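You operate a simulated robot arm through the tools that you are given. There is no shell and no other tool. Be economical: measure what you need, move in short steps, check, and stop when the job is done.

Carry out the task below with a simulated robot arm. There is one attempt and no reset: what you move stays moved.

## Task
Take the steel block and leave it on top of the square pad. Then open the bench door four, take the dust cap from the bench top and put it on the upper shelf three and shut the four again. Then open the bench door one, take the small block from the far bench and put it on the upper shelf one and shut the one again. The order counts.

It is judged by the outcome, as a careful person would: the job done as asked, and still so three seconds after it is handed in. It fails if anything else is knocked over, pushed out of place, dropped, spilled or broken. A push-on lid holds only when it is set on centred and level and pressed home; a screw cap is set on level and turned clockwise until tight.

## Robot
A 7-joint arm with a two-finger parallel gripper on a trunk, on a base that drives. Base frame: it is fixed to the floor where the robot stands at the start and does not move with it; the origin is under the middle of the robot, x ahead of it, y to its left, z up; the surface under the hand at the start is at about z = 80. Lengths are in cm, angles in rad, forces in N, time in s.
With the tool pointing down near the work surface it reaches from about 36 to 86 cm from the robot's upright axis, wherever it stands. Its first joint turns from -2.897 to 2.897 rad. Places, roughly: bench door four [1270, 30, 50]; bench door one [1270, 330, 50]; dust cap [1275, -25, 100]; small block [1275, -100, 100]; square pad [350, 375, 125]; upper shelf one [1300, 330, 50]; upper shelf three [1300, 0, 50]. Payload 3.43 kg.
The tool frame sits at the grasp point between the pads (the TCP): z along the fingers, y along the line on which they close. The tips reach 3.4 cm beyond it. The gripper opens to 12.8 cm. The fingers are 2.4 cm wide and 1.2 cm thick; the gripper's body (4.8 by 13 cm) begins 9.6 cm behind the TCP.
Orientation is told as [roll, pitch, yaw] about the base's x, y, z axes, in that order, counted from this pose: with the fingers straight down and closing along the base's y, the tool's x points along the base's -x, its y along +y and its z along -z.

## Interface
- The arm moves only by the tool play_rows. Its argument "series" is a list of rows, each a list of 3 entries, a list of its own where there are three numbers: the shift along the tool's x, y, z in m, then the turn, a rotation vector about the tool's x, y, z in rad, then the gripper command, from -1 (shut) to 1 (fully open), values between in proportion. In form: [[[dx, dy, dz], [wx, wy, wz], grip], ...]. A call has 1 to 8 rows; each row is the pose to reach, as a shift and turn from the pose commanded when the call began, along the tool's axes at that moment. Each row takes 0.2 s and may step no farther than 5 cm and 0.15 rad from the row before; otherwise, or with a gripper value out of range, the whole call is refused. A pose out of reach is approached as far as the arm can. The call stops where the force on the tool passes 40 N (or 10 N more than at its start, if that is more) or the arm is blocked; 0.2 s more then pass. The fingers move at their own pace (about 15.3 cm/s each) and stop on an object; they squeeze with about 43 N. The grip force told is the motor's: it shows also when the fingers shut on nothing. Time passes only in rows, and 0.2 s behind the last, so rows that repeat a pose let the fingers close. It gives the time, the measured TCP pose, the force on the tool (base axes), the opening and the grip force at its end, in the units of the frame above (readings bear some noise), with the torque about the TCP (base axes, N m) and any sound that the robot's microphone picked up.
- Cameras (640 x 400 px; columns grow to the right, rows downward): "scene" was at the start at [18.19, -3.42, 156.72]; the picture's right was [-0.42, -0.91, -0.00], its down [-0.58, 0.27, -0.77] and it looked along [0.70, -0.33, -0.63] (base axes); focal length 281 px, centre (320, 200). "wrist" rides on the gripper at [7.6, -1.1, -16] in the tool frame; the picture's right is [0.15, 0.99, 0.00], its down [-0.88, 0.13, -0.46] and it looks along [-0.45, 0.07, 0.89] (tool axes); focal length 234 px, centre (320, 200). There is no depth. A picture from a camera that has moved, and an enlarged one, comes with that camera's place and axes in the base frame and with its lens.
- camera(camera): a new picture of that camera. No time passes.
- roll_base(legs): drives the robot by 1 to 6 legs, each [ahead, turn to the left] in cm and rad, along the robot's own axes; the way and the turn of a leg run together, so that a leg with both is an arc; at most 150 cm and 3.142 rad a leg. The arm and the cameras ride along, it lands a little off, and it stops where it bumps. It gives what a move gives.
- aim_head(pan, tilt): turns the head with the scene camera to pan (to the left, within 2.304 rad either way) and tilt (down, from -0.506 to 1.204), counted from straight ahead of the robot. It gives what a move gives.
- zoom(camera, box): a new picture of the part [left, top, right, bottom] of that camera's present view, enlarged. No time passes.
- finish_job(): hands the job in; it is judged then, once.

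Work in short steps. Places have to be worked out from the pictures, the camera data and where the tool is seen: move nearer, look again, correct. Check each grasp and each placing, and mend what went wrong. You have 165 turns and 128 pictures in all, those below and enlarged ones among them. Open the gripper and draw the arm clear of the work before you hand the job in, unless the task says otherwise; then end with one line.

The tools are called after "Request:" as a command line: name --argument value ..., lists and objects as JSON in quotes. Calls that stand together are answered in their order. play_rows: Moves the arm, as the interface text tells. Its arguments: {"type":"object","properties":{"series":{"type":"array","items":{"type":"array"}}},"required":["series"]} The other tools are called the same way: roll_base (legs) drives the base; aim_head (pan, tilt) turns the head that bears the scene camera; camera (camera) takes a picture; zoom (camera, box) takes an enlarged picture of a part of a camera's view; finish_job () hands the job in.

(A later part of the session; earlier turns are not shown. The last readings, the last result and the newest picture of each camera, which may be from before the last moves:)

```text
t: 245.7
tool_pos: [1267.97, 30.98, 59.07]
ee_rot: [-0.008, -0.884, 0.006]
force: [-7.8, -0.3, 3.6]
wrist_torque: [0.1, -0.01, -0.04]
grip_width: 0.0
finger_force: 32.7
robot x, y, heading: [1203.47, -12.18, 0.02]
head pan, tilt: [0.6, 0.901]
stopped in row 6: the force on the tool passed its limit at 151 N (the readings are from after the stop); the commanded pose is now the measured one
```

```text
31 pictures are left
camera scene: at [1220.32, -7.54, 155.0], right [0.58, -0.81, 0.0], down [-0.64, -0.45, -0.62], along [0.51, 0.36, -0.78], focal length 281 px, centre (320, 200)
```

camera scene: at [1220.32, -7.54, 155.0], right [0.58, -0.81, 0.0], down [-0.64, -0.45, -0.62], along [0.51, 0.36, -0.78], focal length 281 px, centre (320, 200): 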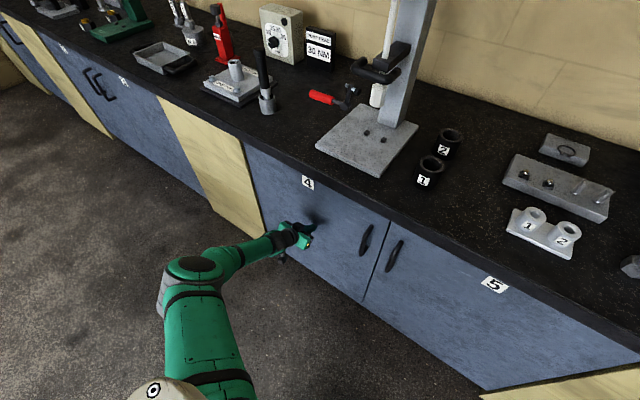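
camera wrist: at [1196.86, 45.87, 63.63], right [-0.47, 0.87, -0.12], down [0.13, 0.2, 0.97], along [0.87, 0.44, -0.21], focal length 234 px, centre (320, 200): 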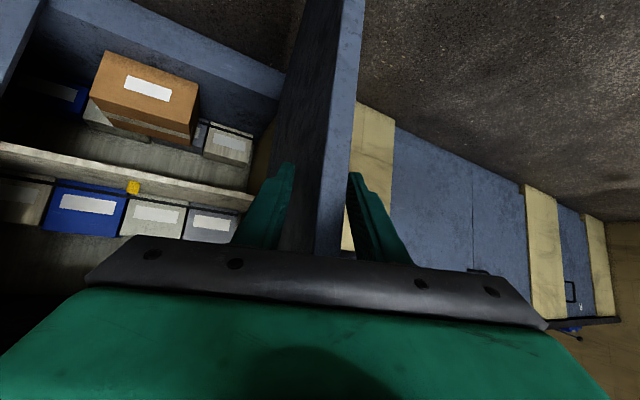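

Door four is shut flush. Next, door one: I back off, level the hand for its handle, and then drive along the bench.

Request:
roll_base --legs '[[-18, 0]]'

Request:
play_rows --series '[[[-0.021, -0.037, -0.01], [0, -0.114, 0], -0.5], [[-0.042, -0.075, -0.02], [0, -0.228, 0], 0], [[-0.063, -0.112, -0.03], [0, -0.343, 0], 0], [[-0.084, -0.15, -0.04], [0, -0.457, 0], 0], [[-0.105, -0.187, -0.05], [0, -0.571, 0], 0], [[-0.126, -0.225, -0.059], [0, -0.686, 0], 0]]'

Request:
roll_base --legs '[[0, 1.55], [150, 0], [144, 0], [0, -1.571]]'

Request:
aim_head --pan 0.2 --tilt 0.7

Request:
camera --camera "scene"

```text
t: 247.2
tool_pos: [1250.53, 30.38, 59.07]
ee_rot: [-0.008, -0.887, 0.005]
force: [-0.2, -0.5, 0.7]
wrist_torque: [0.01, 0.0, 0.02]
grip_width: 0.01
finger_force: 32.7
robot x, y, heading: [1186.24, -12.39, 0.02]
head pan, tilt: [0.6, 0.901]
```

```text
t: 248.6
tool_pos: [1253.71, 7.83, 72.69]
ee_rot: [-2.167, -1.565, 2.166]
force: [-0.3, 0.4, -0.3]
wrist_torque: [0.02, 0.01, -0.07]
grip_width: 6.42
finger_force: 0.1
robot x, y, heading: [1186.05, -12.69, 0.02]
head pan, tilt: [0.6, 0.901]
```

```text
t: 271.6
tool_pos: [1254.92, 301.64, 72.51]
ee_rot: [-1.796, -1.566, 1.749]
force: [-0.7, 0.3, 0.3]
wrist_torque: [0.03, 0.03, -0.01]
grip_width: 6.41
finger_force: 0.1
robot x, y, heading: [1186.39, 284.58, -0.033]
head pan, tilt: [0.6, 0.901]
```

```text
t: 272.5
tool_pos: [1254.83, 301.68, 72.62]
ee_rot: [-1.793, -1.565, 1.745]
force: [0.1, 0.2, 0.2]
wrist_torque: [-0.03, 0.01, 0.05]
grip_width: 6.41
finger_force: 0.1
robot x, y, heading: [1186.44, 284.06, -0.029]
head pan, tilt: [0.201, 0.7]
```

```text
30 pictures are left
camera scene: at [1205.34, 285.79, 156.61], right [0.17, -0.99, 0.0], down [-0.63, -0.11, -0.76], along [0.75, 0.13, -0.64], focal length 281 px, centre (320, 200)
```

scene: 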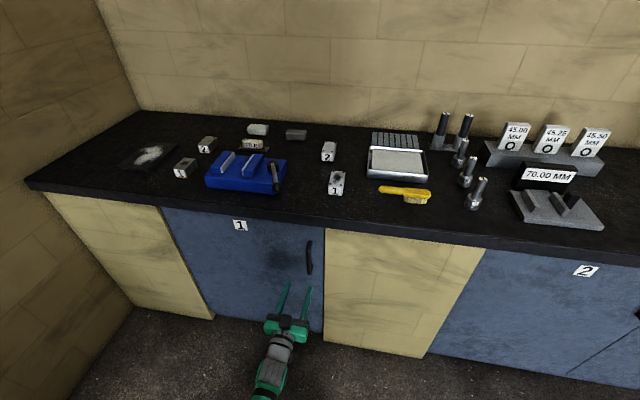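

Arrived at door one with the handle almost dead ahead. Wrist view to align.

Request:
camera --camera "wrist"

```text
29 pictures are left
camera wrist: at [1238.9, 301.22, 65.08], right [0.05, 0.99, -0.15], down [-0.45, 0.16, 0.88], along [0.89, 0.03, 0.45], focal length 234 px, centre (320, 200)
```

wrist: 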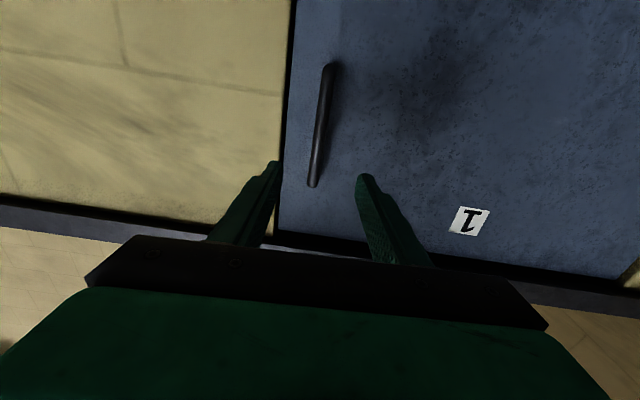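

Handle at y ≈ 300.8, z 63.6–77.5. I extend the arm 11.5 cm with a 0.7 cm shift right and close on it.

Request:
play_rows --series '[[[0, -0.007, 0.02], [0, 0, 0], 0], [[0.01, -0.008, 0.06], [0, 0, 0], 0], [[0.015, -0.008, 0.09], [0, 0, 0], 0], [[0.015, -0.008, 0.115], [0, 0, 0], 0], [[0.015, -0.008, 0.115], [0, 0, 0], -1], [[0.015, -0.008, 0.115], [0, 0, 0], -1], [[0.015, -0.008, 0.115], [0, 0, 0], -1]]'

```text
t: 274.1
tool_pos: [1266.53, 300.96, 70.85]
ee_rot: [-1.582, -1.565, 1.542]
force: [3.4, 38.5, -5.9]
wrist_torque: [0.71, 0.47, 0.77]
grip_width: 1.56
finger_force: 44.8
robot x, y, heading: [1186.69, 284.43, -0.033]
head pan, tilt: [0.201, 0.7]
```

Gripped (1.56 cm). I relieve the side force and pull along the arc, as with door four.

Request:
play_rows --series '[[[0, 0.005, 0], [0, 0, 0], -1], [[0, 0.007, -0.023], [0.03, 0, 0], -1], [[0, 0.01, -0.0454], [0.06, 0, 0], -1], [[0, 0.014, -0.068], [0.1, 0, 0], -1], [[0, 0.0187, -0.0903], [0.14, 0, 0], -1], [[0, 0.024, -0.1125], [0.18, 0, 0], -1], [[0, 0.031, -0.1343], [0.22, 0, 0], -1], [[0, 0.038, -0.156], [0.26, 0, 0], -1]]'

```text
t: 275.9
tool_pos: [1251.03, 304.87, 70.88]
ee_rot: [-1.327, -1.565, 1.019]
force: [8.7, 18.2, -19.3]
wrist_torque: [0.79, 0.57, 0.28]
grip_width: 1.59
finger_force: 45.0
robot x, y, heading: [1186.66, 284.61, -0.034]
head pan, tilt: [0.201, 0.7]
```

Request:
play_rows --series '[[[0, 0.003, -0.0284], [0.05, 0, 0], -1], [[0, 0.007, -0.0567], [0.1, 0, 0], -1], [[0.001, 0.0125, -0.0847], [0.15, 0, 0], -1], [[0.002, 0.0195, -0.112], [0.2, 0, 0], -1], [[0.003, 0.028, -0.1395], [0.25, 0, 0], -1], [[0.003, 0.0375, -0.1665], [0.3, 0, 0], -1], [[0.003, 0.0485, -0.193], [0.35, 0, 0], -1], [[0.003, 0.0605, -0.2188], [0.4, 0, 0], -1]]'

Request:
camera --camera "scene"

```text
t: 276.9
tool_pos: [1240.6, 310.62, 70.84]
ee_rot: [-2.874, -1.563, 2.368]
force: [2.0, 2.2, -0.6]
wrist_torque: [0.34, 0.06, -0.15]
grip_width: 1.58
finger_force: 44.8
robot x, y, heading: [1186.31, 284.65, -0.033]
head pan, tilt: [0.201, 0.7]
stopped in row 5: the force on the tool passed its limit at 41 N (the readings are from after the stop); the commanded pose is now the measured one
```

```text
28 pictures are left
camera scene: at [1205.34, 285.82, 156.61], right [0.17, -0.99, 0.0], down [-0.63, -0.11, -0.77], along [0.75, 0.13, -0.64], focal length 281 px, centre (320, 200)
```

scene: 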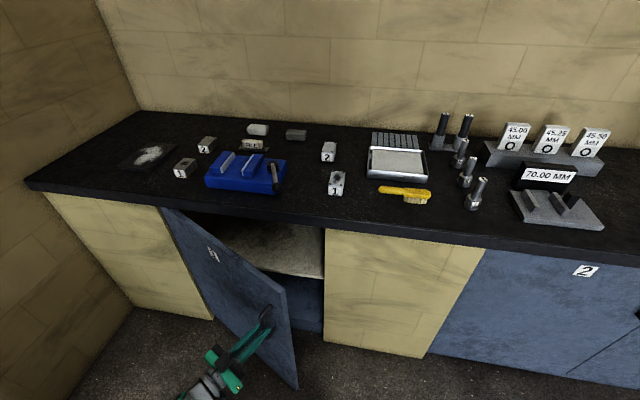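

Door at about 0.5 rad; another stretch of pulling.

Request:
play_rows --series '[[[0, 0.003, -0.0227], [0.04, 0, 0], -1], [[0, 0.006, -0.0454], [0.08, 0, 0], -1], [[0, 0.0105, -0.068], [0.12, 0, 0], -1], [[0, 0.0157, -0.0903], [0.16, 0, 0], -1], [[0, 0.0215, -0.1125], [0.2, 0, 0], -1], [[0, 0.0278, -0.1343], [0.24, 0, 0], -1], [[0, 0.035, -0.156], [0.28, 0, 0], -1]]'

```text
t: 278.5
tool_pos: [1228.81, 321.19, 71.0]
ee_rot: [-2.927, -1.566, 2.143]
force: [21.2, 19.9, -14.6]
wrist_torque: [0.23, 0.17, 0.72]
grip_width: 1.59
finger_force: 45.1
robot x, y, heading: [1186.66, 284.38, -0.028]
head pan, tilt: [0.201, 0.7]
```

Door at about 0.78 rad. I release the handle, draw off, back the base 25 cm, and swing the hand right and forward-pointing.

Request:
play_rows --series '[[[0, 0, 0], [0, 0, 0], 0.6], [[0, 0, 0], [0, 0, 0], 0.6], [[0, -0.01, -0.02], [0, 0, 0], 0.6], [[0, -0.02, -0.04], [0, 0, 0], 0.6], [[0, -0.025, -0.06], [0, 0, 0], 0.6]]'

Request:
roll_base --legs '[[-25, 0]]'

Request:
play_rows --series '[[[0, -0.025, 0.029], [-0.13, 0, 0], 0], [[0, -0.05, 0.058], [-0.26, 0, 0], -0.5], [[0, -0.075, 0.087], [-0.39, 0, 0], -1], [[0, -0.1, 0.116], [-0.52, 0, 0], -1], [[0, -0.125, 0.145], [-0.65, 0, 0], -1], [[0, -0.149, 0.175], [-0.76, 0, 0], -1]]'

Request:
camera --camera "scene"

```text
t: 279.7
tool_pos: [1222.67, 323.63, 70.94]
ee_rot: [-3.081, -1.562, 2.296]
force: [0.3, -0.3, -0.2]
wrist_torque: [0.0, 0.02, 0.02]
grip_width: 10.25
finger_force: 0.1
robot x, y, heading: [1186.66, 284.47, -0.032]
head pan, tilt: [0.201, 0.7]
```

```text
t: 281.6
tool_pos: [1197.3, 324.32, 70.98]
ee_rot: [-3.085, -1.561, 2.292]
force: [-0.2, -0.4, -0.2]
wrist_torque: [0.0, -0.03, 0.02]
grip_width: 10.26
finger_force: 0.1
robot x, y, heading: [1160.96, 285.29, -0.041]
head pan, tilt: [0.201, 0.7]
```

```text
t: 283.0
tool_pos: [1199.02, 301.1, 70.97]
ee_rot: [-2.409, -1.561, 2.375]
force: [-1.2, -0.7, 0.0]
wrist_torque: [-0.04, 0.01, 0.01]
grip_width: 0.0
finger_force: 33.2
robot x, y, heading: [1160.76, 285.34, -0.033]
head pan, tilt: [0.201, 0.7]
```

```text
27 pictures are left
camera scene: at [1179.6, 286.53, 156.61], right [0.16, -0.99, 0.0], down [-0.64, -0.11, -0.77], along [0.75, 0.12, -0.64], focal length 281 px, centre (320, 200)
```

scene: 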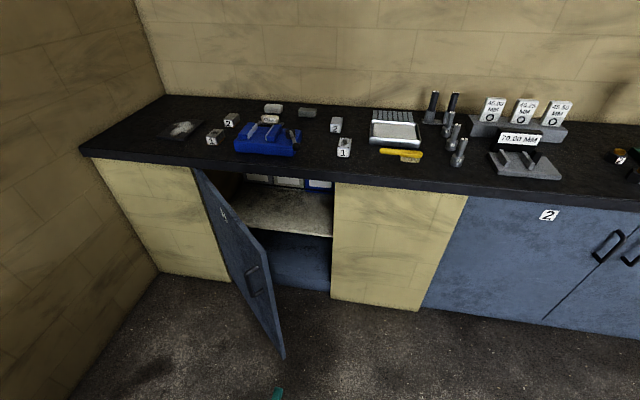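

Clear. I extend the hand forward 38 cm into the opening, then push left slowly.

Request:
play_rows --series '[[[0, 0, 0.047], [0, 0, 0], -1], [[0, 0, 0.094], [0, 0, 0], -1], [[0, 0, 0.141], [0, 0, 0], -1], [[0, 0, 0.188], [0, 0, 0], -1], [[0, 0, 0.235], [0, 0, 0], -1], [[0, 0, 0.282], [0, 0, 0], -1], [[0, 0, 0.329], [0, 0, 0], -1], [[0, 0.0, 0.376], [0, 0, 0], -1]]'

Request:
play_rows --series '[[[0, 0.03, 0.02], [0, 0, 0], -1], [[0, 0.06, 0.02], [0, 0, 0], -1], [[0, 0.08, 0.02], [0, 0, 0], -1], [[0, 0.1, 0.02], [0, 0, 0], -1], [[0, 0.12, 0.02], [0, 0, 0], -1], [[0, 0.14, 0.02], [0, 0, 0], -1], [[0, 0.16, 0.02], [0, 0, 0], -1], [[0, 0.18, 0.02], [0, 0, 0], -1]]'

Request:
camera --camera "scene"

```text
t: 284.8
tool_pos: [1236.05, 300.7, 70.87]
ee_rot: [-2.184, -1.563, 2.163]
force: [3.5, -12.2, -0.5]
wrist_torque: [-0.03, 0.01, 1.37]
grip_width: 0.01
finger_force: 32.9
robot x, y, heading: [1160.92, 285.49, -0.036]
head pan, tilt: [0.201, 0.7]
```

```text
t: 285.4
tool_pos: [1238.6, 303.43, 70.96]
ee_rot: [-2.669, -1.562, 2.617]
force: [-3.5, -5.4, 4.1]
wrist_torque: [0.09, -0.18, -0.14]
grip_width: 0.01
finger_force: 33.2
robot x, y, heading: [1161.12, 285.24, -0.036]
head pan, tilt: [0.201, 0.7]
stopped in row 2: the force on the tool passed its limit at 59 N (the readings are from after the stop); the commanded pose is now the measured one
```

```text
26 pictures are left
camera scene: at [1179.62, 286.5, 156.61], right [0.16, -0.99, 0.0], down [-0.64, -0.1, -0.77], along [0.75, 0.12, -0.64], focal length 281 px, centre (320, 200)
```

scene: 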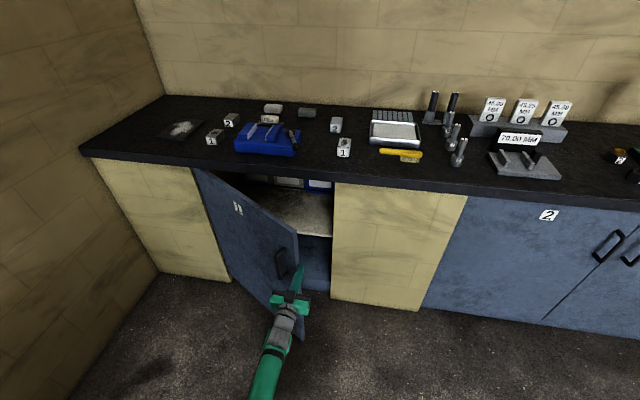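

The hand nudged the door's edge instead of entering. I move right 9 cm, drive 23 cm forward so the whole gripper is inside the edge, then push left slowly.

Request:
play_rows --series '[[[0, -0.03, -0.01], [0, 0, 0], -1], [[0, -0.06, -0.01], [0, 0, 0], -1], [[0, -0.09, -0.01], [0, 0, 0], -1]]'

Request:
roll_base --legs '[[23, 0.02]]'

Request:
play_rows --series '[[[0, 0.03, 0], [0, 0, 0], -1], [[0, 0.06, 0], [0, 0, 0], -1], [[0, 0.09, 0], [0, 0, 0], -1], [[0, 0.12, 0], [0, 0, 0], -1], [[0, 0.14, 0], [0, 0, 0], -1], [[0, 0.16, 0], [0, 0, 0], -1], [[0, 0.18, 0], [0, 0, 0], -1], [[0, 0.2, 0], [0, 0, 0], -1]]'

Request:
camera --camera "scene"

```text
t: 286.2
tool_pos: [1237.36, 294.66, 71.19]
ee_rot: [-2.54, -1.56, 2.485]
force: [-0.2, -0.2, -0.2]
wrist_torque: [-0.01, 0.0, 0.02]
grip_width: 0.01
finger_force: 32.9
robot x, y, heading: [1160.7, 285.57, -0.035]
head pan, tilt: [0.201, 0.7]
```

```text
t: 287.9
tool_pos: [1260.11, 296.28, 71.1]
ee_rot: [-2.543, -1.56, 2.52]
force: [-0.5, 0.4, -0.5]
wrist_torque: [-0.03, -0.07, -0.02]
grip_width: 0.0
finger_force: 32.8
robot x, y, heading: [1183.98, 284.89, -0.015]
head pan, tilt: [0.201, 0.7]
```

```text
t: 288.6
tool_pos: [1260.02, 299.89, 70.96]
ee_rot: [-2.247, -1.553, 2.188]
force: [-6.9, -11.8, 3.2]
wrist_torque: [0.15, 0.76, 2.38]
grip_width: 0.0
finger_force: 33.1
robot x, y, heading: [1184.11, 284.82, -0.009]
head pan, tilt: [0.201, 0.7]
stopped in row 3: the force on the tool passed its limit at 47 N (the readings are from after the stop); the commanded pose is now the measured one
```

```text
25 pictures are left
camera scene: at [1202.57, 286.46, 156.61], right [0.19, -0.98, 0.0], down [-0.63, -0.12, -0.77], along [0.75, 0.15, -0.64], focal length 281 px, centre (320, 200)
```

scene: 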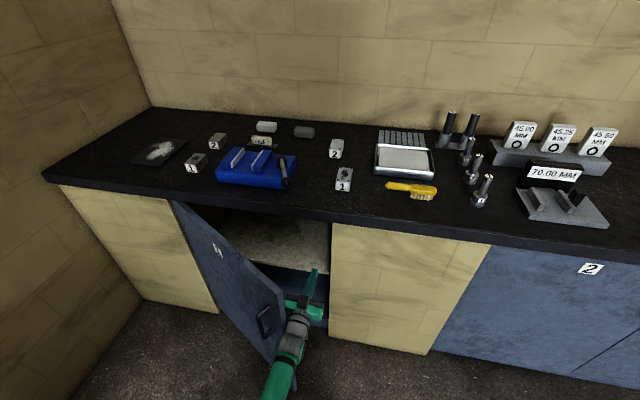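

The gripper's side now bears on the door's inner edge; the door resists quick motion, so I push slowly at 1 cm per row.

Request:
play_rows --series '[[[0, 0.008, 0], [0, 0, 0], -1], [[0, 0.016, 0], [0, 0, 0], -1], [[0, 0.024, 0], [0, 0, 0], -1], [[0, 0.032, 0], [0, 0, 0], -1], [[0, 0.04, 0], [0, 0, 0], -1], [[0, 0.05, 0], [0, 0, 0], -1], [[0, 0.06, 0], [0, 0, 0], -1], [[0, 0.07, 0], [0, 0, 0], -1]]'

```text
t: 289.2
tool_pos: [1260.04, 299.36, 70.75]
ee_rot: [-2.183, -1.547, 2.106]
force: [-5.8, -11.3, 2.8]
wrist_torque: [0.09, 0.51, 2.19]
grip_width: 0.0
finger_force: 33.3
robot x, y, heading: [1183.81, 284.69, -0.008]
head pan, tilt: [0.201, 0.7]
stopped in row 2: the force on the tool passed its limit at 43 N (the readings are from after the stop); the commanded pose is now the measured one
```

The wrist bears on the door's end face, which can't turn it. I yaw the hand left about its wrist so that the fingers hook behind the door's inner face.

Request:
play_rows --series '[[[0, -0.03, 0], [0, 0, 0], -1], [[0, 0.005, -0.002], [-0.14, 0, 0], -1], [[0, 0.039, -0.01], [-0.28, 0, 0], -1], [[0, 0.072, -0.022], [-0.42, 0, 0], -1], [[0, 0.103, -0.038], [-0.56, 0, 0], -1], [[0, 0.131, -0.059], [-0.7, 0, 0], -1], [[0, 0.156, -0.083], [-0.84, 0, 0], -1], [[0, 0.178, -0.111], [-0.98, 0, 0], -1]]'

Request:
camera --camera "scene"

```text
t: 291.0
tool_pos: [1250.5, 318.33, 70.28]
ee_rot: [-1.176, -1.547, 2.079]
force: [-0.4, -0.1, -0.3]
wrist_torque: [0.02, 0.01, -0.03]
grip_width: 0.0
finger_force: 33.6
robot x, y, heading: [1184.1, 284.56, -0.005]
head pan, tilt: [0.201, 0.7]
```

```text
24 pictures are left
camera scene: at [1202.53, 286.47, 156.61], right [0.19, -0.98, 0.0], down [-0.63, -0.12, -0.77], along [0.75, 0.14, -0.64], focal length 281 px, centre (320, 200)
```

scene: 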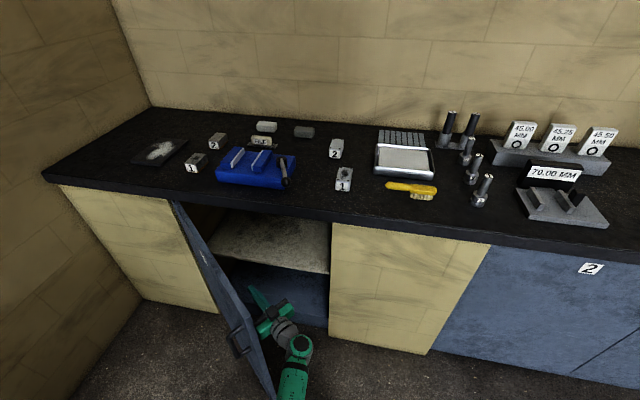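

The hand is now behind the door's inner face. I push left and back, 2.5 cm per row.

Request:
play_rows --series '[[[0, 0.02, 0.015], [0, 0, 0], -1], [[0, 0.04, 0.03], [0, 0, 0], -1], [[0, 0.06, 0.045], [0, 0, 0], -1], [[0, 0.08, 0.06], [0, 0, 0], -1], [[0, 0.1, 0.075], [0, 0, 0], -1], [[0, 0.12, 0.09], [0, 0, 0], -1], [[0, 0.14, 0.105], [0, 0, 0], -1], [[0, 0.165, 0.12], [0, 0, 0], -1]]'

Request:
camera --camera "scene"

```text
t: 292.8
tool_pos: [1245.09, 338.08, 69.78]
ee_rot: [-1.222, -1.548, 2.123]
force: [0.1, 0.5, 0.2]
wrist_torque: [-0.01, 0.02, 0.0]
grip_width: 0.0
finger_force: 32.9
robot x, y, heading: [1183.75, 285.04, -0.012]
head pan, tilt: [0.201, 0.7]
```

```text
23 pictures are left
camera scene: at [1202.53, 286.47, 156.61], right [0.19, -0.98, 0.0], down [-0.63, -0.12, -0.77], along [0.75, 0.14, -0.64], focal length 281 px, centre (320, 200)
```

scene: 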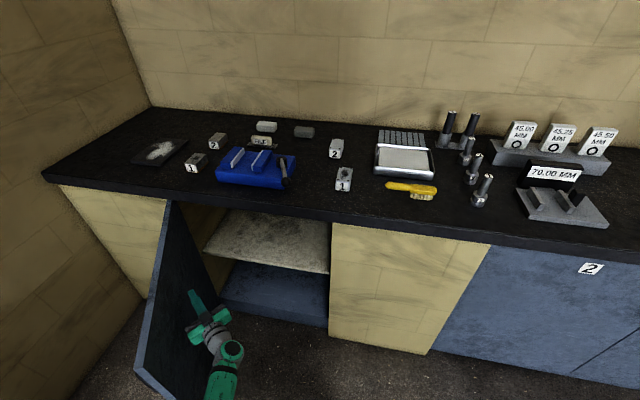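

Door one is wide open. I withdraw straight back 25 cm, then swing the hand to the front and raise it for travel.

Request:
roll_base --legs '[[-25, 0]]'

Request:
play_rows --series '[[[0, -0.033, -0.033], [0.115, 0, 0], -1], [[0, -0.066, -0.067], [0.23, 0, 0], -1], [[0, -0.1, -0.1], [0.345, 0, 0], -1], [[0, -0.133, -0.134], [0.46, 0, 0], -1], [[0, -0.167, -0.168], [0.575, 0, 0], -0.5], [[0, -0.2, -0.2], [0.69, 0, 0], 0], [[0, -0.233, -0.234], [0.8, 0, 0], 0], [[0, -0.266, -0.267], [0.92, 0, 0], 0]]'

Request:
play_rows --series '[[[-0.049, 0, 0.005], [0, 0.085, 0], 0], [[-0.098, 0, 0.01], [0, 0.17, 0], 0], [[-0.147, 0, 0.015], [0, 0.255, 0], 0], [[-0.196, 0, 0.02], [0, 0.34, 0], 0], [[-0.245, 0, 0.025], [0, 0.425, 0], 0], [[-0.294, 0, 0.03], [0, 0.51, 0], 0], [[-0.343, 0, 0.035], [0, 0.595, 0], 0], [[-0.39, 0, 0.04], [0, 0.67, 0], 0]]'

```text
t: 294.6
tool_pos: [1220.26, 337.97, 69.75]
ee_rot: [-1.23, -1.548, 2.125]
force: [0.3, 0.0, 0.7]
wrist_torque: [-0.01, -0.01, -0.03]
grip_width: 0.01
finger_force: 32.9
robot x, y, heading: [1158.72, 284.99, -0.016]
head pan, tilt: [0.201, 0.7]
```

```text
t: 296.4
tool_pos: [1224.13, 300.79, 70.29]
ee_rot: [-2.113, -1.549, 2.092]
force: [-0.2, -0.5, 0.1]
wrist_torque: [-0.02, -0.01, -0.02]
grip_width: 6.41
finger_force: 0.1
robot x, y, heading: [1159.07, 284.99, -0.018]
head pan, tilt: [0.201, 0.7]
```

```text
t: 298.2
tool_pos: [1227.79, 301.34, 109.59]
ee_rot: [-0.031, -0.913, 0.003]
force: [0.1, -0.4, -0.2]
wrist_torque: [-0.03, 0.03, 0.0]
grip_width: 6.38
finger_force: 0.0
robot x, y, heading: [1158.65, 285.68, -0.015]
head pan, tilt: [0.201, 0.7]
```

I lift 8 cm more and drive along the bench toward the small block.

Request:
play_rows --series '[[[-0.02, -0.03, -0.016], [0, 0, 0], 0], [[-0.04, -0.06, -0.032], [0, 0, 0], 0], [[-0.0633, -0.09, -0.0489], [0, 0, 0], 0]]'

Request:
roll_base --legs '[[0, -1.418], [150, 0], [148, 0], [0, 0.19]]'

Request:
aim_head --pan 0.4 --tilt 0.6

Request:
camera --camera "scene"

```text
t: 299.0
tool_pos: [1227.74, 292.17, 117.48]
ee_rot: [-0.03, -0.913, 0.0]
force: [-0.2, -0.3, 0.3]
wrist_torque: [-0.01, -0.04, -0.06]
grip_width: 6.4
finger_force: 0.0
robot x, y, heading: [1158.47, 285.0, -0.012]
head pan, tilt: [0.201, 0.7]
```

```text
t: 318.0
tool_pos: [1238.26, -70.02, 117.21]
ee_rot: [-0.031, -0.913, -1.184]
force: [0.0, 0.6, -0.1]
wrist_torque: [0.03, 0.03, 0.0]
grip_width: 6.41
finger_force: 0.1
robot x, y, heading: [1205.58, -8.78, -1.205]
head pan, tilt: [0.201, 0.7]
```

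```text
t: 318.7
tool_pos: [1238.19, -70.03, 117.36]
ee_rot: [-0.031, -0.913, -1.186]
force: [0.2, 0.1, -0.4]
wrist_torque: [0.0, 0.02, 0.0]
grip_width: 6.41
finger_force: 0.1
robot x, y, heading: [1205.77, -8.35, -1.2]
head pan, tilt: [0.4, 0.6]
```

```text
22 pictures are left
camera scene: at [1215.63, -24.49, 157.47], right [-0.72, -0.7, 0.0], down [-0.39, 0.41, -0.82], along [0.57, -0.59, -0.57], focal length 281 px, centre (320, 200)
```

scene: 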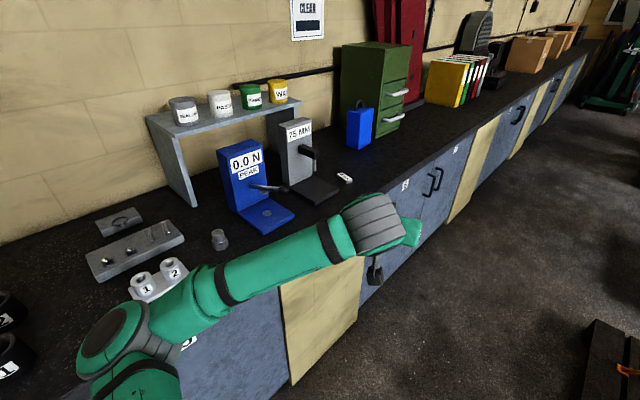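

The small pale block stands right of the 75 MM gauge. I enlarge it.

Request:
zoom --camera "scene" --box '[280, 110, 400, 210]'

```text
4.00 times, centred on (340, 160) of scene
camera zoom: at [1215.63, -24.49, 157.47], right [-0.72, -0.7, 0.0], down [-0.39, 0.41, -0.82], along [0.57, -0.59, -0.57], focal length 1124 px, centre (240, 360)
```

zoom: 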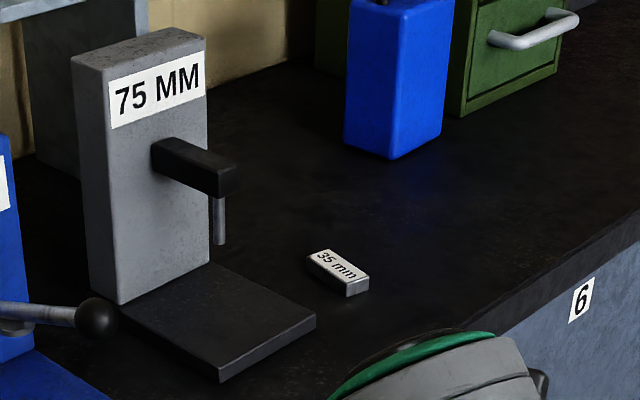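

The block ("35 mm") is ≈ 6.8 × 3.3 × 1.7 cm at [1281.5, −108.2], its long axis roughly along x. I drive on to about [1218, −70] and face it obliquely.

Request:
roll_base --legs '[[0, -0.17], [62, 0], [0, 0.42]]'

Request:
camera --camera "wrist"

```text
t: 324.4
tool_pos: [1264.79, -122.31, 117.24]
ee_rot: [-0.032, -0.914, -0.938]
force: [-0.6, -0.1, 0.5]
wrist_torque: [-0.01, -0.01, -0.04]
grip_width: 6.42
finger_force: 0.0
robot x, y, heading: [1217.75, -70.57, -0.951]
head pan, tilt: [0.4, 0.6]
```

```text
20 pictures are left
camera wrist: at [1254.13, -108.88, 121.22], right [0.76, 0.64, -0.13], down [0.22, -0.06, 0.97], along [0.61, -0.77, -0.19], focal length 234 px, centre (320, 200)
```

wrist: 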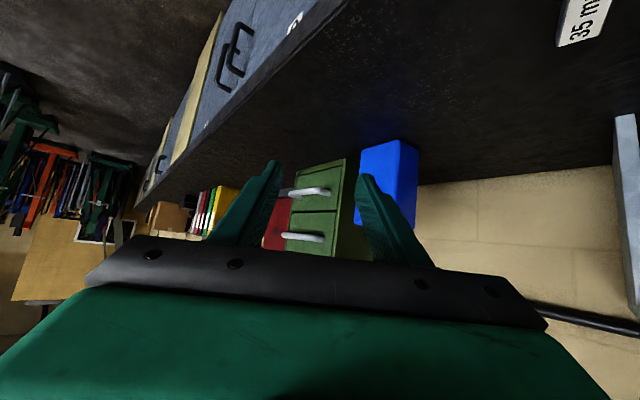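

I yaw the hand to face +x and bring it above the block.

Request:
play_rows --series '[[[0.01, 0.034, 0.001], [-0.1, 0, -0.077], 0], [[0.02, 0.068, 0.002], [-0.2, 0, -0.154], 0], [[0.03, 0.102, 0.003], [-0.3, 0, -0.231], 0], [[0.04, 0.136, 0.004], [-0.4, 0, -0.309], 0], [[0.05, 0.17, 0.005], [-0.5, 0, -0.386], 0], [[0.0585, 0.203, 0.006], [-0.6, 0, -0.463], 0]]'

Request:
camera --camera "wrist"

```text
t: 325.8
tool_pos: [1279.7, -108.12, 111.83]
ee_rot: [-0.02, -0.898, -0.188]
force: [-0.3, 0.2, 0.0]
wrist_torque: [-0.03, 0.01, -0.01]
grip_width: 6.41
finger_force: 0.1
robot x, y, heading: [1218.66, -70.16, -0.949]
head pan, tilt: [0.4, 0.6]
```

```text
19 pictures are left
camera wrist: at [1262.63, -105.87, 115.87], right [0.11, 0.99, -0.13], down [0.21, 0.1, 0.97], along [0.97, -0.14, -0.2], focal length 234 px, centre (320, 200)
```

wrist: 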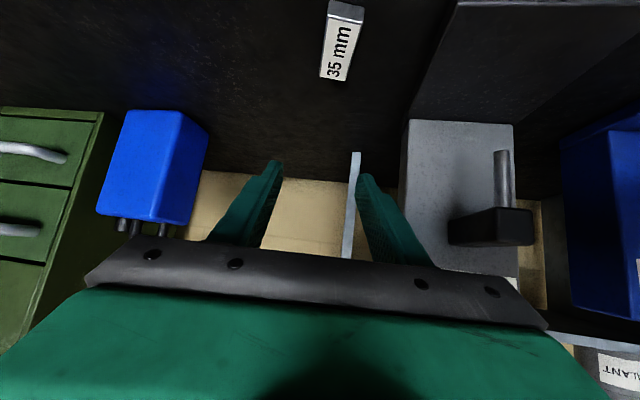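

Aligned: block centre ≈ [1282.5, −108.6], same yaw as the hand. I lower 12.8 cm over it.

Request:
play_rows --series '[[[0.026, 0, 0.023], [0, 0, 0], 0], [[0.052, 0, 0.047], [0, 0, 0], 0], [[0.078, 0, 0.072], [0, 0, 0], 0], [[0.0935, 0, 0.0875], [0, 0, 0], 0]]'

Request:
camera --camera "wrist"

```text
t: 326.8
tool_pos: [1280.54, -108.49, 99.51]
ee_rot: [-0.021, -0.899, -0.188]
force: [0.2, 0.2, -0.7]
wrist_torque: [0.04, 0.02, 0.0]
grip_width: 6.41
finger_force: 0.1
robot x, y, heading: [1218.04, -70.95, -0.948]
head pan, tilt: [0.4, 0.6]
```

```text
18 pictures are left
camera wrist: at [1263.36, -106.15, 103.49], right [0.11, 0.99, -0.13], down [0.22, 0.1, 0.97], along [0.97, -0.14, -0.2], focal length 234 px, centre (320, 200)
```

wrist: 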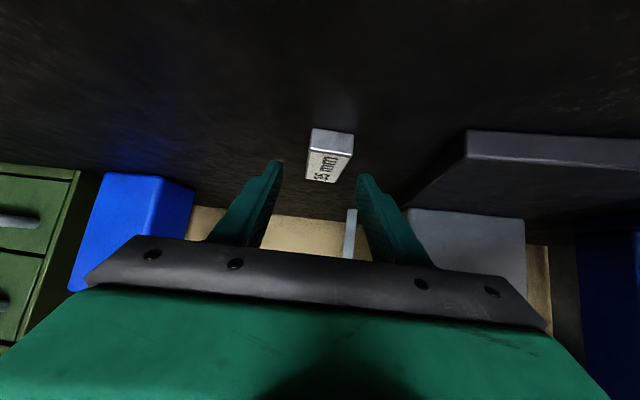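

Block between the fingers. I shift 0.4 cm left, lower the last 1.1 cm and close.

Request:
play_rows --series '[[[0.0045, 0.004, 0.0035], [0, 0, 0], 0], [[0.0088, 0.004, 0.0068], [0, 0, 0], 0], [[0.0088, 0.004, 0.0068], [0, 0, 0], -0.4], [[0.0088, 0.004, 0.0068], [0, 0, 0], -1], [[0.0088, 0.004, 0.0068], [0, 0, 0], -1]]'

Request:
camera --camera "wrist"

```text
t: 328.0
tool_pos: [1280.71, -108.2, 98.13]
ee_rot: [-0.022, -0.9, -0.187]
force: [0.1, -0.2, -0.2]
wrist_torque: [-0.02, 0.02, -0.01]
grip_width: 3.1
finger_force: 43.6
robot x, y, heading: [1218.5, -70.95, -0.948]
head pan, tilt: [0.4, 0.6]
```

```text
17 pictures are left
camera wrist: at [1263.58, -105.81, 102.19], right [0.11, 0.99, -0.13], down [0.22, 0.1, 0.97], along [0.97, -0.14, -0.2], focal length 234 px, centre (320, 200)
```

wrist: 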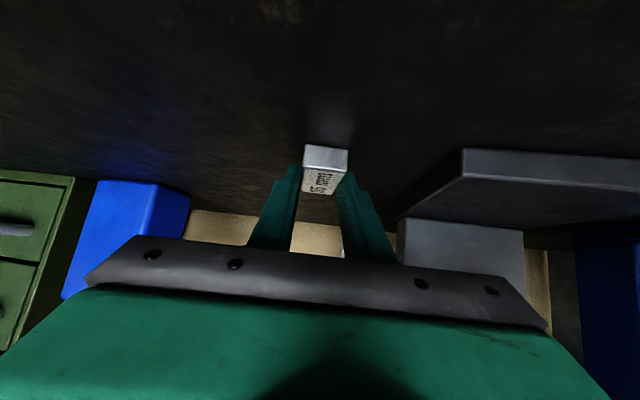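

Block gripped (3.1 cm). I lift it 13 cm and swing the hand back in front of the robot.

Request:
play_rows --series '[[[-0.034, 0, -0.027], [0, 0, 0], -1], [[-0.068, 0, -0.054], [0, 0, 0], -1], [[-0.102, 0, -0.081], [0, 0, 0], -1]]'

Request:
play_rows --series '[[[0.012, -0.027, -0.015], [0.099, 0, 0.078], -1], [[0.024, -0.055, -0.03], [0.198, 0, 0.157], -1], [[0.036, -0.082, -0.045], [0.297, 0, 0.235], -1], [[0.048, -0.11, -0.061], [0.395, 0, 0.313], -1], [[0.06, -0.137, -0.076], [0.494, 0, 0.392], -1], [[0.072, -0.164, -0.091], [0.593, 0, 0.47], -1]]'

Request:
camera --camera "wrist"

```text
t: 328.8
tool_pos: [1281.28, -107.81, 111.23]
ee_rot: [-0.022, -0.898, -0.189]
force: [0.1, 0.3, -0.9]
wrist_torque: [0.02, 0.02, 0.03]
grip_width: 3.09
finger_force: 43.0
robot x, y, heading: [1218.41, -70.76, -0.948]
head pan, tilt: [0.4, 0.6]
```

```text
t: 330.2
tool_pos: [1265.99, -122.0, 111.53]
ee_rot: [-0.017, -0.909, -0.951]
force: [0.5, 0.0, -0.6]
wrist_torque: [0.0, 0.02, -0.01]
grip_width: 3.12
finger_force: 42.6
robot x, y, heading: [1218.52, -70.57, -0.954]
head pan, tilt: [0.4, 0.6]
```

```text
16 pictures are left
camera wrist: at [1255.2, -108.57, 115.43], right [0.76, 0.64, -0.13], down [0.22, -0.07, 0.97], along [0.61, -0.77, -0.19], focal length 234 px, centre (320, 200)
```

wrist: 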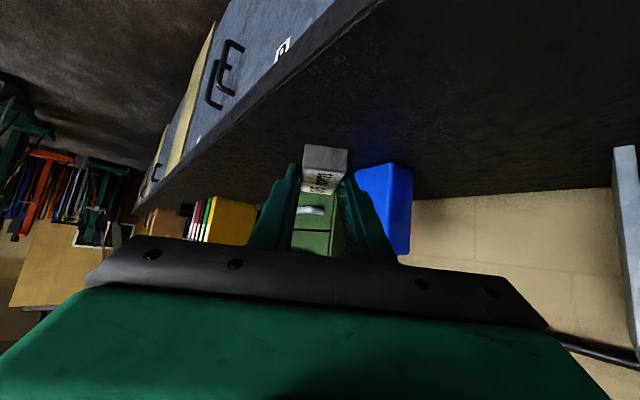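

Block held. I drive back the way I came (in reverse) to door one and face the bench.

Request:
roll_base --legs '[[0, -0.42], [-62, 0], [0, -0.04], [-150, 0], [-147, 0], [0, 1.42]]'

Request:
aim_head --pan 0.25 --tilt 0.8

Request:
camera --camera "scene"

```text
t: 353.4
tool_pos: [1243.12, 290.73, 111.5]
ee_rot: [-0.018, -0.909, -0.061]
force: [-0.3, -0.4, -1.4]
wrist_torque: [-0.02, 0.01, -0.01]
grip_width: 3.12
finger_force: 42.9
robot x, y, heading: [1172.89, 285.87, -0.061]
head pan, tilt: [0.4, 0.6]
```

```text
t: 354.1
tool_pos: [1243.03, 290.93, 111.5]
ee_rot: [-0.018, -0.908, -0.057]
force: [-0.2, 0.5, -1.0]
wrist_torque: [-0.04, 0.01, 0.0]
grip_width: 3.08
finger_force: 43.4
robot x, y, heading: [1173.4, 286.06, -0.058]
head pan, tilt: [0.25, 0.799]
```

```text
15 pictures are left
camera scene: at [1191.51, 287.11, 155.79], right [0.19, -0.98, 0.0], down [-0.7, -0.14, -0.7], along [0.68, 0.13, -0.72], focal length 281 px, centre (320, 200)
```

scene: 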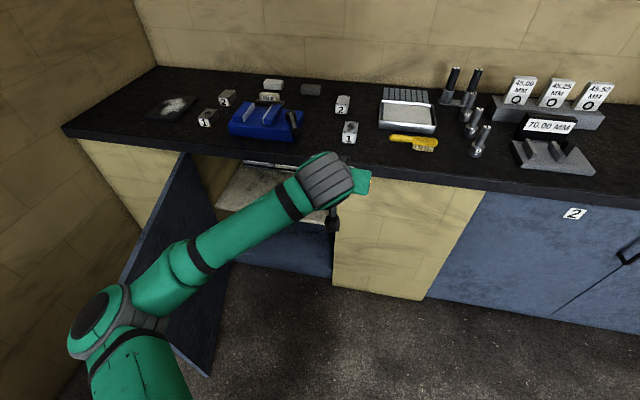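

The door stands open well. I lower the hand in front of the bench, then shift left into line with the shelf opening.

Request:
play_rows --series '[[[0.037, 0, 0.028], [0, 0, 0], -1], [[0.074, 0, 0.057], [0, 0, 0], -1], [[0.111, 0, 0.086], [0, 0, 0], -1], [[0.148, 0, 0.115], [0, 0, 0], -1], [[0.185, 0, 0.144], [0, 0, 0], -1], [[0.222, 0, 0.173], [0, 0, 0], -1], [[0.259, 0, 0.202], [0, 0, 0], -1], [[0.296, 0, 0.231], [0, 0, 0], -1]]'

Request:
play_rows --series '[[[0.025, 0.03, 0.02], [0, 0, 0], -1], [[0.05, 0.06, 0.037], [0, 0, 0], -1], [[0.074, 0.09, 0.055], [0, 0, 0], -1], [[0.074, 0.135, 0.055], [0, 0, 0], -1], [[0.074, 0.18, 0.055], [0, 0, 0], -1], [[0.074, 0.225, 0.055], [0, 0, 0], -1], [[0.074, 0.26, 0.055], [0, 0, 0], -1]]'

Request:
camera --camera "scene"

```text
t: 355.9
tool_pos: [1243.04, 290.7, 73.87]
ee_rot: [-0.015, -0.909, -0.059]
force: [0.3, 0.4, -1.2]
wrist_torque: [0.0, 0.04, -0.01]
grip_width: 3.11
finger_force: 42.8
robot x, y, heading: [1173.11, 286.29, -0.057]
head pan, tilt: [0.25, 0.799]
```

```text
t: 357.5
tool_pos: [1244.58, 316.26, 64.41]
ee_rot: [-0.019, -0.91, -0.059]
force: [0.7, -1.2, -0.2]
wrist_torque: [-0.01, 0.01, 0.06]
grip_width: 3.11
finger_force: 43.3
robot x, y, heading: [1173.19, 286.18, -0.059]
head pan, tilt: [0.25, 0.799]
```

```text
14 pictures are left
camera scene: at [1191.51, 287.09, 155.78], right [0.19, -0.98, 0.0], down [-0.7, -0.14, -0.7], along [0.68, 0.13, -0.72], focal length 281 px, centre (320, 200)
```

scene: 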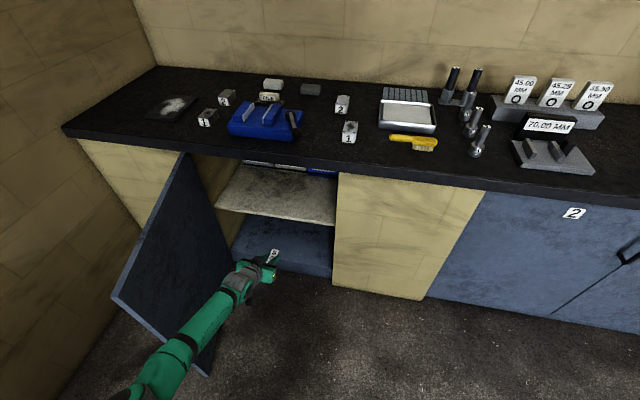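

In line with the opening. I drive forward 42 cm, straightening the heading.

Request:
roll_base --legs '[[42, 0.05]]'

Request:
camera --camera "wrist"

```text
t: 360.1
tool_pos: [1284.6, 319.5, 64.42]
ee_rot: [-0.018, -0.909, 0.002]
force: [-0.7, -0.2, -2.0]
wrist_torque: [-0.02, 0.01, 0.0]
grip_width: 3.08
finger_force: 43.0
robot x, y, heading: [1215.19, 284.7, 0.006]
head pan, tilt: [0.25, 0.799]
```

```text
13 pictures are left
camera wrist: at [1267.34, 318.55, 68.41], right [-0.08, 0.99, -0.13], down [0.18, 0.14, 0.97], along [0.98, 0.06, -0.19], focal length 234 px, centre (320, 200)
```

wrist: 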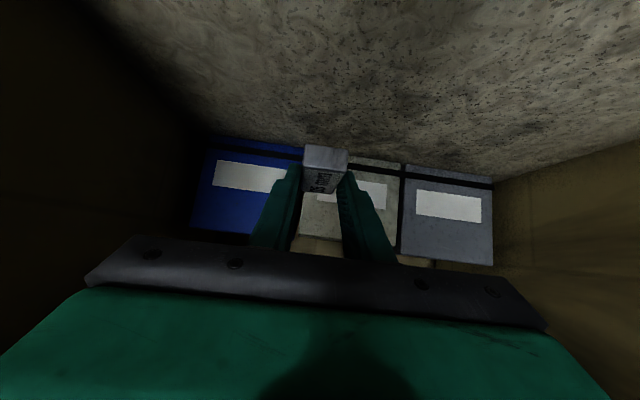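

Over the shelf with bins well behind. I lower: coarse to z ≈ 56, then finely to contact near 53.2.

Request:
play_rows --series '[[[0.0155, 0, 0.0123], [0, 0, 0], -1], [[0.031, 0, 0.0246], [0, 0, 0], -1], [[0.0465, 0, 0.0369], [0, 0, 0], -1], [[0.062, 0, 0.0492], [0, 0, 0], -1], [[0.071, 0, 0.056], [0, 0, 0], -1], [[0.075, 0, 0.0592], [0, 0, 0], -1], [[0.079, 0, 0.0623], [0, 0, 0], -1]]'

Request:
play_rows --series '[[[0.0024, 0, 0.0019], [0, 0, 0], -1], [[0.0047, 0, 0.0037], [0, 0, 0], -1], [[0.007, 0, 0.0056], [0, 0, 0], -1], [[0.0094, 0, 0.0074], [0, 0, 0], -1], [[0.0118, 0, 0.0093], [0, 0, 0], -1], [[0.014, 0, 0.011], [0, 0, 0], -1], [[0.0165, 0, 0.013], [0, 0, 0], -1]]'

Request:
camera --camera "wrist"

```text
t: 361.7
tool_pos: [1284.78, 319.41, 54.4]
ee_rot: [-0.016, -0.908, 0.003]
force: [1.2, 0.4, -2.2]
wrist_torque: [0.02, 0.0, 0.01]
grip_width: 3.09
finger_force: 42.9
robot x, y, heading: [1215.41, 284.87, 0.004]
head pan, tilt: [0.25, 0.799]
```

```text
t: 363.3
tool_pos: [1285.04, 319.62, 52.98]
ee_rot: [-0.016, -0.92, 0.001]
force: [0.0, -0.2, 5.2]
wrist_torque: [0.1, 0.15, 0.02]
grip_width: 3.12
finger_force: 43.3
robot x, y, heading: [1215.07, 284.64, 0.002]
head pan, tilt: [0.25, 0.799]
stopped in row 7: the force on the tool passed its limit at 58 N (the readings are from after the stop); the commanded pose is now the measured one
```

```text
12 pictures are left
camera wrist: at [1267.73, 318.64, 56.78], right [-0.08, 0.99, -0.13], down [0.17, 0.14, 0.98], along [0.98, 0.06, -0.18], focal length 234 px, centre (320, 200)
```

wrist: 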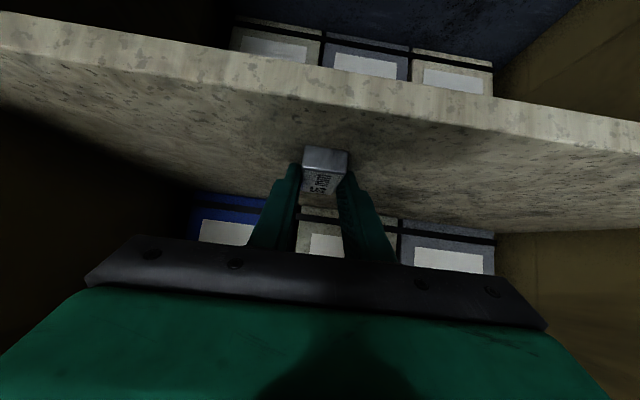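

Contact on the shelf. I open gently, check, and withdraw along the hand's axis.

Request:
play_rows --series '[[[0, 0, 0], [0, 0, 0], -0.3], [[0, 0, 0], [0, 0, 0], -0.1], [[0, 0, 0], [0, 0, 0], 0], [[0, 0, 0], [0, 0, 0], 0], [[0, 0, -0.03], [0, 0, 0], 0], [[0, 0, -0.06], [0, 0, 0], 0], [[-0.01, 0, -0.1], [0, 0, 0], 0]]'

Request:
camera --camera "wrist"

```text
t: 364.9
tool_pos: [1277.58, 319.97, 59.83]
ee_rot: [-0.016, -0.917, 0.001]
force: [-0.4, 0.5, -0.6]
wrist_torque: [0.04, 0.01, 0.0]
grip_width: 6.41
finger_force: 0.0
robot x, y, heading: [1215.23, 284.78, 0.0]
head pan, tilt: [0.25, 0.799]
```

```text
11 pictures are left
camera wrist: at [1260.28, 318.87, 63.65], right [-0.08, 0.99, -0.13], down [0.18, 0.14, 0.97], along [0.98, 0.06, -0.18], focal length 234 px, centre (320, 200)
```

wrist: 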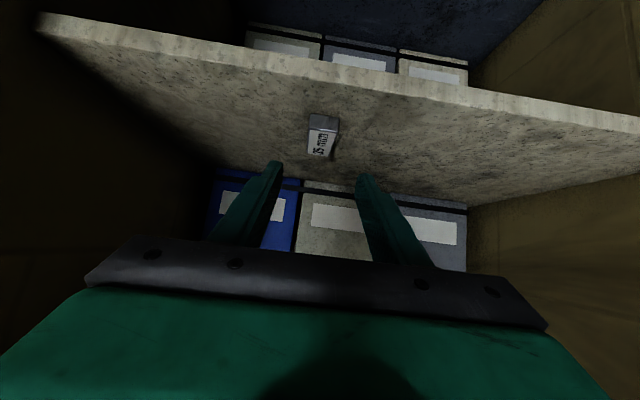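

The small block lies on the upper shelf. I back off 58 cm and bring the open hand around to the door's free edge, as before.

Request:
roll_base --legs '[[-57, 0]]'

Request:
play_rows --series '[[[0.025, 0, -0.031], [0, 0, 0], 0.5], [[0.05, 0, -0.062], [0, 0, 0], 1], [[0.075, 0, -0.094], [-0.078, 0, -0.062], 1], [[0.1, 0.01, -0.12], [-0.156, 0, -0.124], 1], [[0.11, 0.055, -0.135], [-0.234, 0, -0.186], 1], [[0.11, 0.1, -0.135], [-0.312, 0, -0.248], 1], [[0.11, 0.145, -0.135], [-0.312, 0, -0.248], 1], [[0.11, 0.19, -0.135], [-0.312, 0, -0.248], 1]]'

Request:
camera --camera "wrist"

```text
t: 368.1
tool_pos: [1221.03, 319.31, 59.83]
ee_rot: [-0.014, -0.918, -0.008]
force: [0.3, 0.4, -0.1]
wrist_torque: [0.01, -0.02, -0.02]
grip_width: 6.42
finger_force: 0.2
robot x, y, heading: [1158.52, 285.01, -0.007]
head pan, tilt: [0.25, 0.799]
```

```text
t: 369.9
tool_pos: [1204.11, 338.63, 59.53]
ee_rot: [-0.027, -0.913, 0.399]
force: [0.8, -0.8, 0.5]
wrist_torque: [0.04, 0.03, 0.01]
grip_width: 12.77
finger_force: 0.0
robot x, y, heading: [1158.23, 285.28, -0.011]
head pan, tilt: [0.25, 0.799]
```

```text
10 pictures are left
camera wrist: at [1188.5, 331.08, 63.37], right [-0.45, 0.88, -0.13], down [0.11, 0.2, 0.97], along [0.89, 0.42, -0.19], focal length 234 px, centre (320, 200)
```

wrist: 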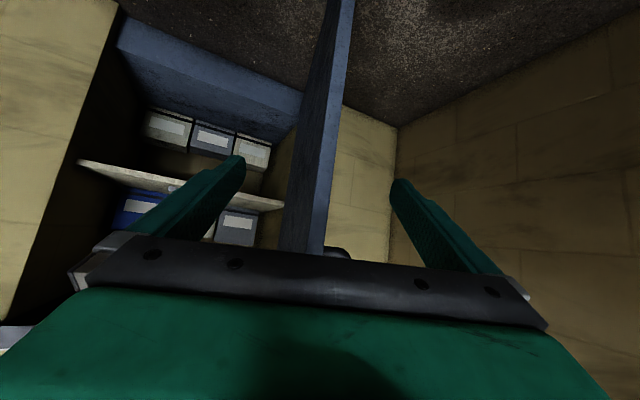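

The panel is centred between the fingers. I advance 8 cm, narrow the fingers, and then drag the door along its arc.

Request:
play_rows --series '[[[-0.01, 0, 0.03], [0, 0, 0], 1], [[-0.025, 0, 0.055], [0, 0, 0], 1], [[-0.04, 0, 0.078], [0, 0, 0], 1], [[-0.04, 0, 0.078], [0, 0, 0], 0], [[-0.04, 0, 0.078], [0, 0, 0], -0.3], [[-0.04, 0, 0.078], [0, 0, 0], -0.3]]'

Request:
play_rows --series '[[[-0.001, -0.025, 0.001], [0, 0, 0], -0.3], [[-0.002, -0.05, 0.003], [-0.03, 0, -0.024], -0.3], [[-0.004, -0.075, 0.005], [-0.06, 0, -0.048], -0.3], [[-0.006, -0.1, 0.008], [-0.09, 0, -0.072], -0.3], [[-0.009, -0.127, 0.011], [-0.12, 0, -0.096], -0.3], [[-0.012, -0.154, 0.015], [-0.15, 0, -0.12], -0.3], [[-0.015, -0.18, 0.019], [-0.18, 0, -0.144], -0.3], [[-0.018, -0.206, 0.024], [-0.21, 0, -0.168], -0.3]]'

Request:
camera --camera "scene"

```text
t: 371.3
tool_pos: [1212.48, 341.83, 57.8]
ee_rot: [-0.026, -0.91, 0.398]
force: [-0.5, 1.5, -0.9]
wrist_torque: [-0.01, 0.03, -0.01]
grip_width: 4.5
finger_force: 0.0
robot x, y, heading: [1158.58, 284.91, -0.009]
head pan, tilt: [0.25, 0.799]
```

```text
t: 373.1
tool_pos: [1222.52, 323.84, 58.08]
ee_rot: [-0.032, -0.909, 0.675]
force: [-0.1, 0.3, -0.1]
wrist_torque: [-0.01, -0.01, -0.02]
grip_width: 4.48
finger_force: 0.0
robot x, y, heading: [1158.52, 284.28, -0.009]
head pan, tilt: [0.25, 0.799]
```

```text
9 pictures are left
camera scene: at [1176.56, 287.0, 155.79], right [0.24, -0.97, 0.0], down [-0.7, -0.17, -0.7], along [0.68, 0.17, -0.72], focal length 281 px, centre (320, 200)
```

scene: 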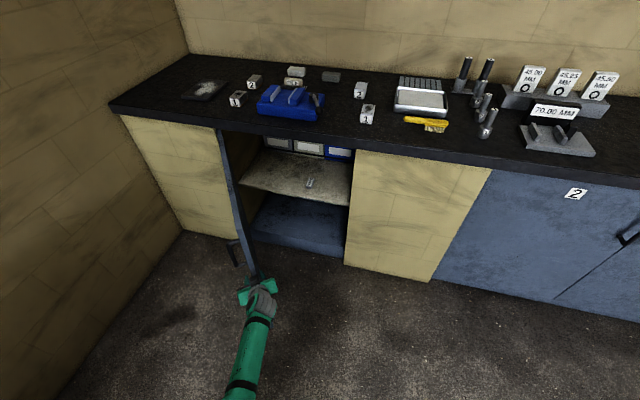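

Dragging well. The second stretch, same as with door four, then withdraw off the edge.

Request:
play_rows --series '[[[0, -0.03, 0], [-0.04, 0, -0.032], -0.3], [[0, -0.06, 0.0], [-0.08, 0, -0.064], -0.3], [[-0.001, -0.09, 0.002], [-0.12, 0, -0.096], -0.3], [[-0.003, -0.12, 0.004], [-0.16, 0, -0.128], -0.3], [[-0.006, -0.15, 0.008], [-0.2, 0, -0.16], -0.3], [[-0.01, -0.18, 0.013], [-0.24, 0, -0.19], -0.3], [[-0.015, -0.21, 0.019], [-0.28, 0, -0.222], -0.3], [[-0.021, -0.236, 0.0266], [-0.312, 0, -0.248], -0.3]]'

Request:
camera --camera "scene"

```text
t: 374.9
tool_pos: [1239.53, 307.06, 58.48]
ee_rot: [-0.038, -0.898, 1.077]
force: [7.1, 2.6, -4.1]
wrist_torque: [-0.05, 0.01, -0.11]
grip_width: 4.54
finger_force: 1.5
robot x, y, heading: [1158.63, 284.8, -0.002]
head pan, tilt: [0.25, 0.799]
```

```text
8 pictures are left
camera scene: at [1176.56, 287.03, 155.78], right [0.24, -0.97, 0.0], down [-0.7, -0.17, -0.7], along [0.68, 0.17, -0.72], focal length 281 px, centre (320, 200)
```

scene: 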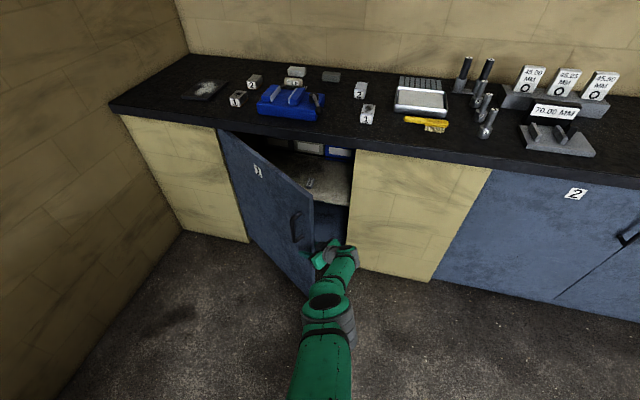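

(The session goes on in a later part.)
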